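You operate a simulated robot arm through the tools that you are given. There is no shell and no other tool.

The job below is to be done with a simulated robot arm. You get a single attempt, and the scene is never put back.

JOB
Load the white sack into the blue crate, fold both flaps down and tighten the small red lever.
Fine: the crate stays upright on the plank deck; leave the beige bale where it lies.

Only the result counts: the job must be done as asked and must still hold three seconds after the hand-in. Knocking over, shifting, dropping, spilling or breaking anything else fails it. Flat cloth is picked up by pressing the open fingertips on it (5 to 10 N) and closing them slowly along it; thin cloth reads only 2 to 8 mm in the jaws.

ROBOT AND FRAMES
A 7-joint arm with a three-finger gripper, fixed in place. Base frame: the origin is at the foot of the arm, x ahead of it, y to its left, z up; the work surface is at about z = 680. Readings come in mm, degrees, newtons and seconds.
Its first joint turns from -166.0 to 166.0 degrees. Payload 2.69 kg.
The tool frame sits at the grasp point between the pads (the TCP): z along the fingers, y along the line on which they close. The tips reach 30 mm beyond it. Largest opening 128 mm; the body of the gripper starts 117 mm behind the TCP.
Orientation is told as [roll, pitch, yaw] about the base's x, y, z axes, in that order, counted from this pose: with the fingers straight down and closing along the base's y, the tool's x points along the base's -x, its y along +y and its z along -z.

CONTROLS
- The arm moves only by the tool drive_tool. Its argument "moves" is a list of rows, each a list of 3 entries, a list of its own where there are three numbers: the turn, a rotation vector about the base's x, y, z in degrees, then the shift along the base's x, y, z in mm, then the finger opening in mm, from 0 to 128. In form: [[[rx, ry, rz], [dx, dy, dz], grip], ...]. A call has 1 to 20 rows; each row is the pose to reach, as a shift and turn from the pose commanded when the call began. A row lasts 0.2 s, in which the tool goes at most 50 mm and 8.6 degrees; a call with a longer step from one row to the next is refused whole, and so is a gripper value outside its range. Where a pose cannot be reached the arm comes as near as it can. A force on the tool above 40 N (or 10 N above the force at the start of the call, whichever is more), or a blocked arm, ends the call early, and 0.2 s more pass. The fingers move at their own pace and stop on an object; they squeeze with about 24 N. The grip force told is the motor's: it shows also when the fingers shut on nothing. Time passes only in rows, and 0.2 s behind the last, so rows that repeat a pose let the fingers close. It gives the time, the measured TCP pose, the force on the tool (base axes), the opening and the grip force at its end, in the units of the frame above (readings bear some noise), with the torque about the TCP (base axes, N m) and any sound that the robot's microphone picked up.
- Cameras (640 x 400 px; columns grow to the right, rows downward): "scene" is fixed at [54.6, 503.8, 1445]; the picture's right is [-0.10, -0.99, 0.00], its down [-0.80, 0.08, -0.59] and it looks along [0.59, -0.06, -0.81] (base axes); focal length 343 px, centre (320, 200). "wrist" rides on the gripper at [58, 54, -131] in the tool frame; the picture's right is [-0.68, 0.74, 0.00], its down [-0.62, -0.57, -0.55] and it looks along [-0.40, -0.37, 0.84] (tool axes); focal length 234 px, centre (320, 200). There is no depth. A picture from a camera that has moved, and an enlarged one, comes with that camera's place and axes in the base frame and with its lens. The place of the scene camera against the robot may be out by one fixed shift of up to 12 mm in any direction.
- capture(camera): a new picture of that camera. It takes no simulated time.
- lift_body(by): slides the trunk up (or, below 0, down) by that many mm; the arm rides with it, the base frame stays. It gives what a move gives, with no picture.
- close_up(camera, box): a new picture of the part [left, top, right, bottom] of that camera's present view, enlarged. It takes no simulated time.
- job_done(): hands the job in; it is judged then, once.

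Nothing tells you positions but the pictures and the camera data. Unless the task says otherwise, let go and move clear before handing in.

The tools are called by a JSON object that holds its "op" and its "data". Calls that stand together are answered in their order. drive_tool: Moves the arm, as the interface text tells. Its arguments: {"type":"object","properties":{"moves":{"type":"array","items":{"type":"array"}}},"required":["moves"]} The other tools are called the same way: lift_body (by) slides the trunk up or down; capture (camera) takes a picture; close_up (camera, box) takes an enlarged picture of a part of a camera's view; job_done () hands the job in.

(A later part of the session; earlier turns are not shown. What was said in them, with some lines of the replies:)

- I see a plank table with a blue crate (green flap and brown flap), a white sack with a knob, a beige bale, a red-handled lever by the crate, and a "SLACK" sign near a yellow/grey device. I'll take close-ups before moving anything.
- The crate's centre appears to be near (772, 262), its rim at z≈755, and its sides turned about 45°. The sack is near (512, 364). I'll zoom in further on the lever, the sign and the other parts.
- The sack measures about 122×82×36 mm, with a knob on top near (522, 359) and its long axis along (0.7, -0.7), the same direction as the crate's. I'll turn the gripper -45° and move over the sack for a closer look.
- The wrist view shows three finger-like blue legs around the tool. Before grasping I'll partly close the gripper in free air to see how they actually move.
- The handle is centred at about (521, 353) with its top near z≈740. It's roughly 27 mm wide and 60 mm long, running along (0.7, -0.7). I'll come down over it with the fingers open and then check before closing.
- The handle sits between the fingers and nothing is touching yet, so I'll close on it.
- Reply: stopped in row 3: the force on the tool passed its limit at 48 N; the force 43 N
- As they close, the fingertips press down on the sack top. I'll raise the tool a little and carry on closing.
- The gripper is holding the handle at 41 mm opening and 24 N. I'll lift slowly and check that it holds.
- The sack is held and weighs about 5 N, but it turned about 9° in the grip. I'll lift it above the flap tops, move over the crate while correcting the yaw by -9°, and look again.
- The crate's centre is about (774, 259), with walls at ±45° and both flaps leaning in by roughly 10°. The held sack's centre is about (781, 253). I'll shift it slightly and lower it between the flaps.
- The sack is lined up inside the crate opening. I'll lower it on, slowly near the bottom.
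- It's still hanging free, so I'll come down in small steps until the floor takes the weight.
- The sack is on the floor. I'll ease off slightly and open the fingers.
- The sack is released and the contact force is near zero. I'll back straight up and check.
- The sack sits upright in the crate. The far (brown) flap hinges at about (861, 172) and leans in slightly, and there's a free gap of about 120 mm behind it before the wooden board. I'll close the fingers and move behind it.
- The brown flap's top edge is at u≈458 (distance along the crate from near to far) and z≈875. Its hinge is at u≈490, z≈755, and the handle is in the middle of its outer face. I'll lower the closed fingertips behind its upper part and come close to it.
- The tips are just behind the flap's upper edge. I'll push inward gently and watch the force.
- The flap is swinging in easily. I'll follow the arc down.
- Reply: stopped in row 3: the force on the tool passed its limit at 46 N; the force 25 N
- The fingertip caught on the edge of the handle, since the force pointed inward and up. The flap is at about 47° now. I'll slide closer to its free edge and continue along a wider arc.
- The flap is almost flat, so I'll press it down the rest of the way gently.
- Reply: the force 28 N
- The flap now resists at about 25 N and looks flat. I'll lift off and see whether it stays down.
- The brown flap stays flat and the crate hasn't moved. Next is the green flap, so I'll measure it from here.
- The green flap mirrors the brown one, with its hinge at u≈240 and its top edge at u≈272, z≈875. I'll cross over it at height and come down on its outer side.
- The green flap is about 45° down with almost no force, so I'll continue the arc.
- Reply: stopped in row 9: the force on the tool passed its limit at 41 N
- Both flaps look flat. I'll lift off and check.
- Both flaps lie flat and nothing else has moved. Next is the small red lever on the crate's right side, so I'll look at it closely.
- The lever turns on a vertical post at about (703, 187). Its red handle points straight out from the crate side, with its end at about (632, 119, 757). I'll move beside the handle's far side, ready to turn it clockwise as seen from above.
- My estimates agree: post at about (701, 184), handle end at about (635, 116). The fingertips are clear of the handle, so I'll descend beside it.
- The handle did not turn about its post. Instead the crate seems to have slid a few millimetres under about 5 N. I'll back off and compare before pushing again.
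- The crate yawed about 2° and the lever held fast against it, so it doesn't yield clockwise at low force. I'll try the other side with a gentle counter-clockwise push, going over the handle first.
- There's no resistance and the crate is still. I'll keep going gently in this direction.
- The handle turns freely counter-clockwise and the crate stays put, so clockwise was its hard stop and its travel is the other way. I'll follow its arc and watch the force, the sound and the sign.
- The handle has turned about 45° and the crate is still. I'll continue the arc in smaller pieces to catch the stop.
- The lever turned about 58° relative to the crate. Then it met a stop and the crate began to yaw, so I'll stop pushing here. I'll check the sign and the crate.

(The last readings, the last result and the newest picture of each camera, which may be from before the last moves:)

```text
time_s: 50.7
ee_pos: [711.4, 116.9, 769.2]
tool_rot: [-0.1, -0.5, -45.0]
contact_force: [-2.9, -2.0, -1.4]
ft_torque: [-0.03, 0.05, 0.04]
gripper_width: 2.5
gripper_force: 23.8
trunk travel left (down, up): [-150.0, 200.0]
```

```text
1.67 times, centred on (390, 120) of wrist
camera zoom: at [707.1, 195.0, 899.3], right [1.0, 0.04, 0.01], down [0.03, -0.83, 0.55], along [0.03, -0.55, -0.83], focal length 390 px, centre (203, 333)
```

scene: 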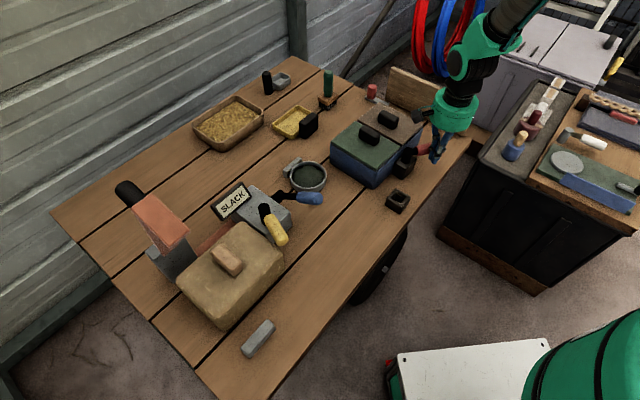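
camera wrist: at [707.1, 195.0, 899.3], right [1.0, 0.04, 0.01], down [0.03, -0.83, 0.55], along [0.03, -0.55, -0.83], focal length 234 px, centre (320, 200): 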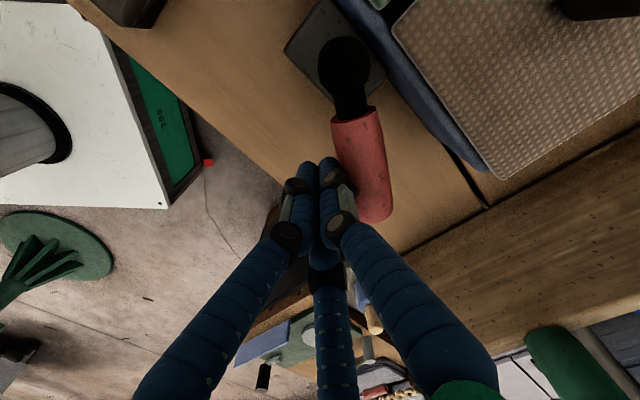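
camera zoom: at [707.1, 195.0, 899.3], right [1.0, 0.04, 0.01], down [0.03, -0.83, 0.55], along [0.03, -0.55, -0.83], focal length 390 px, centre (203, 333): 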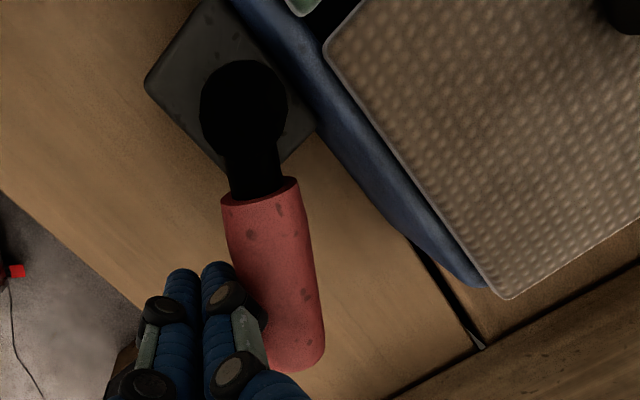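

The sign is unchanged; it seems to belong to the strap station by the bale. I'll back the fingertips off a little and see whether the lever stays where it is.

{"op": "drive_tool", "data": {"moves": [[[0, 0, 0], [-6, -4, 0], 0], [[0, 0, 0], [-14, -10, 0], 0], [[0, 0, 0], [-14, -10, 40], 0], [[0, 0, 0], [-14, -10, 85], 0], [[0, 0, 0], [-14, -10, 130], 0], [[0, 0, 0], [-14, -10, 130], 0]]}}

{"op": "close_up", "data": {"camera": "scene", "box": [340, 80, 480, 200]}}

{"op": "capture", "data": {"camera": "wrist"}}

{"op": "capture", "data": {"camera": "scene"}}

```text
time_s: 52.1
ee_pos: [695.7, 105.0, 897.8]
tool_rot: [0.0, -0.6, -45.0]
contact_force: [-0.3, -0.4, 0.5]
ft_torque: [0.02, -0.03, 0.0]
gripper_width: 2.4
gripper_force: 23.8
trunk travel left (down, up): [-150.0, 200.0]
```

```text
3.33 times, centred on (410, 140) of scene
camera zoom: at [54.6, 503.8, 1445.0], right [-0.1, -0.99, 0.0], down [-0.8, 0.08, -0.59], along [0.59, -0.06, -0.81], focal length 1143 px, centre (20, 400)
```

zoom: 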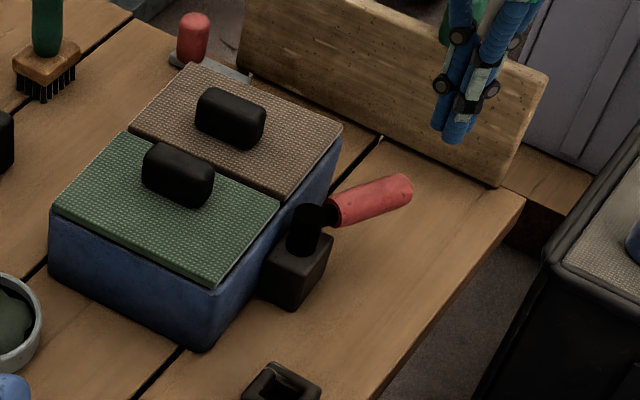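

```text
taken
camera wrist: at [692.1, 183.8, 1028.5], right [1.0, 0.04, 0.01], down [0.03, -0.83, 0.55], along [0.03, -0.55, -0.83], focal length 234 px, centre (320, 200)
```

wrist: 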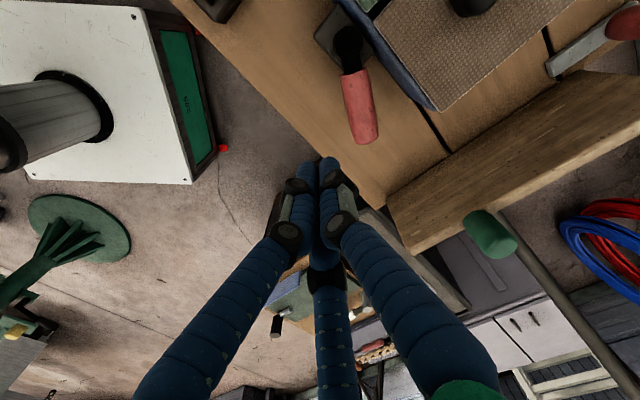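

```text
taken
```

scene: 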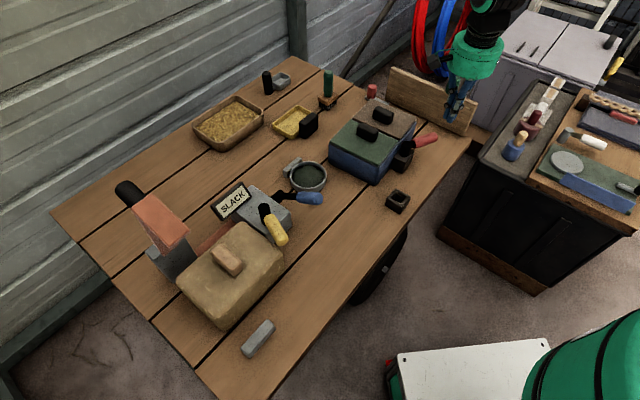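

With the tool away, the lever stays at about 60° from where it began, with the two end stops 60° apart. Both flaps are flat and the crate is upright. I'll move well clear, let things settle and do a last check.

{"op": "drive_tool", "data": {"moves": [[[0, 0, 0], [0, 0, 40], 0], [[0, 0, 0], [0, 0, 85], 0], [[0, 0, 0], [0, 0, 130], 0], [[0, 0, 0], [-25, 10, 150], 20], [[0, 0, 0], [-60, 30, 150], 40], [[0, 0, 0], [-100, 50, 150], 40], [[0, 0, 0], [-140, 70, 150], 40], [[0, 0, 0], [-180, 90, 150], 40], [[0, 0, 0], [-200, 100, 150], 40], [[0, 0, 0], [-200, 100, 150], 40], [[0, 0, 0], [-200, 100, 150], 40], [[0, 0, 0], [-200, 100, 150], 40], [[0, 0, 0], [-200, 100, 150], 40]]}}

{"op": "capture", "data": {"camera": "scene"}}

{"op": "close_up", "data": {"camera": "scene", "box": [320, 80, 460, 200]}}

{"op": "capture", "data": {"camera": "wrist"}}

```text
time_s: 54.9
ee_pos: [496.4, 206.7, 1048.0]
tool_rot: [-0.1, -0.5, -45.0]
contact_force: [-0.1, 0.4, 0.3]
ft_torque: [-0.02, 0.01, -0.02]
gripper_width: 40.1
gripper_force: 0.1
trunk travel left (down, up): [-150.0, 200.0]
```

```text
taken
```

scene: 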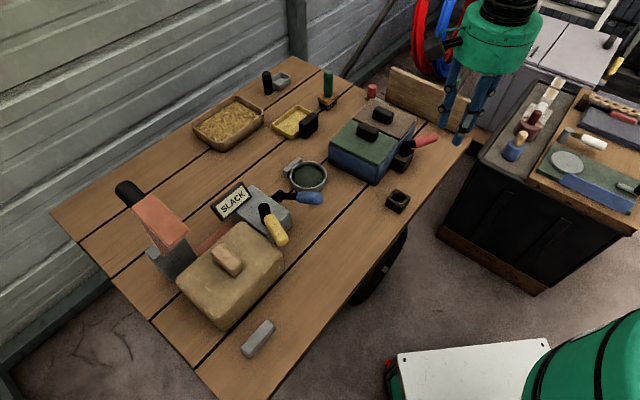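

```text
3.33 times, centred on (390, 140) of scene
camera zoom: at [54.6, 503.8, 1445.0], right [-0.1, -0.99, 0.0], down [-0.8, 0.08, -0.59], along [0.59, -0.06, -0.81], focal length 1143 px, centre (87, 400)
```

zoom: 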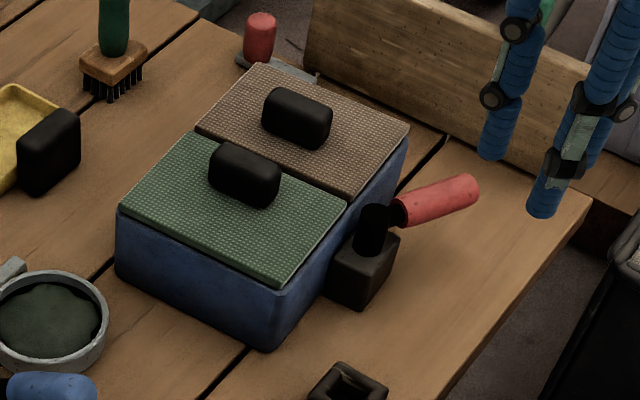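

```text
taken
camera wrist: at [492.4, 285.1, 1178.8], right [1.0, 0.04, 0.01], down [0.03, -0.83, 0.55], along [0.03, -0.55, -0.83], focal length 234 px, centre (320, 200)
```

wrist: 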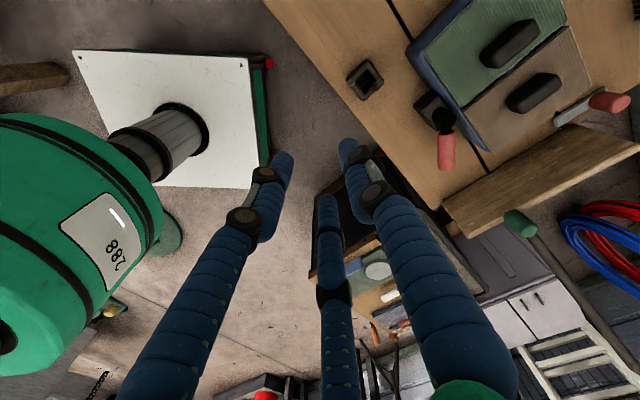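

The white sack is inside the crate, both flaps lie flat and the red lever has been turned to its end stop. The crate is upright on the planks, though the lever pushes turned it a few degrees and shifted it about 2 cm. The bale and everything else are where they were, and the arm is clear, so I'm handing in.

{"op": "job_done", "data": {}}

```text
The job is handed in.
```

I loaded the white sack into the blue crate, folded both flaps flat and turned the small red lever as far as it goes, then handed the job in. The hand-in gave no verdict.

- **Lever:** The job didn't say which way tightens it. Clockwise, as seen from above, it would not move. Counter-clockwise it turned freely for about 60° and then stopped, so I took that end as tight. It stayed there after I let go. I could only push it gently, because the crate began to slide at a few newtons.
- **Crate:** It is upright on the planks, but pushing the lever shifted it about 2 cm and turned it about 5°.
- **Sign:** The sign by the bale still reads "SLACK". I took it to belong to the strap there, not to the crate's lever.
- **Everything else:** In the last pictures the bale and the other items are where they started.
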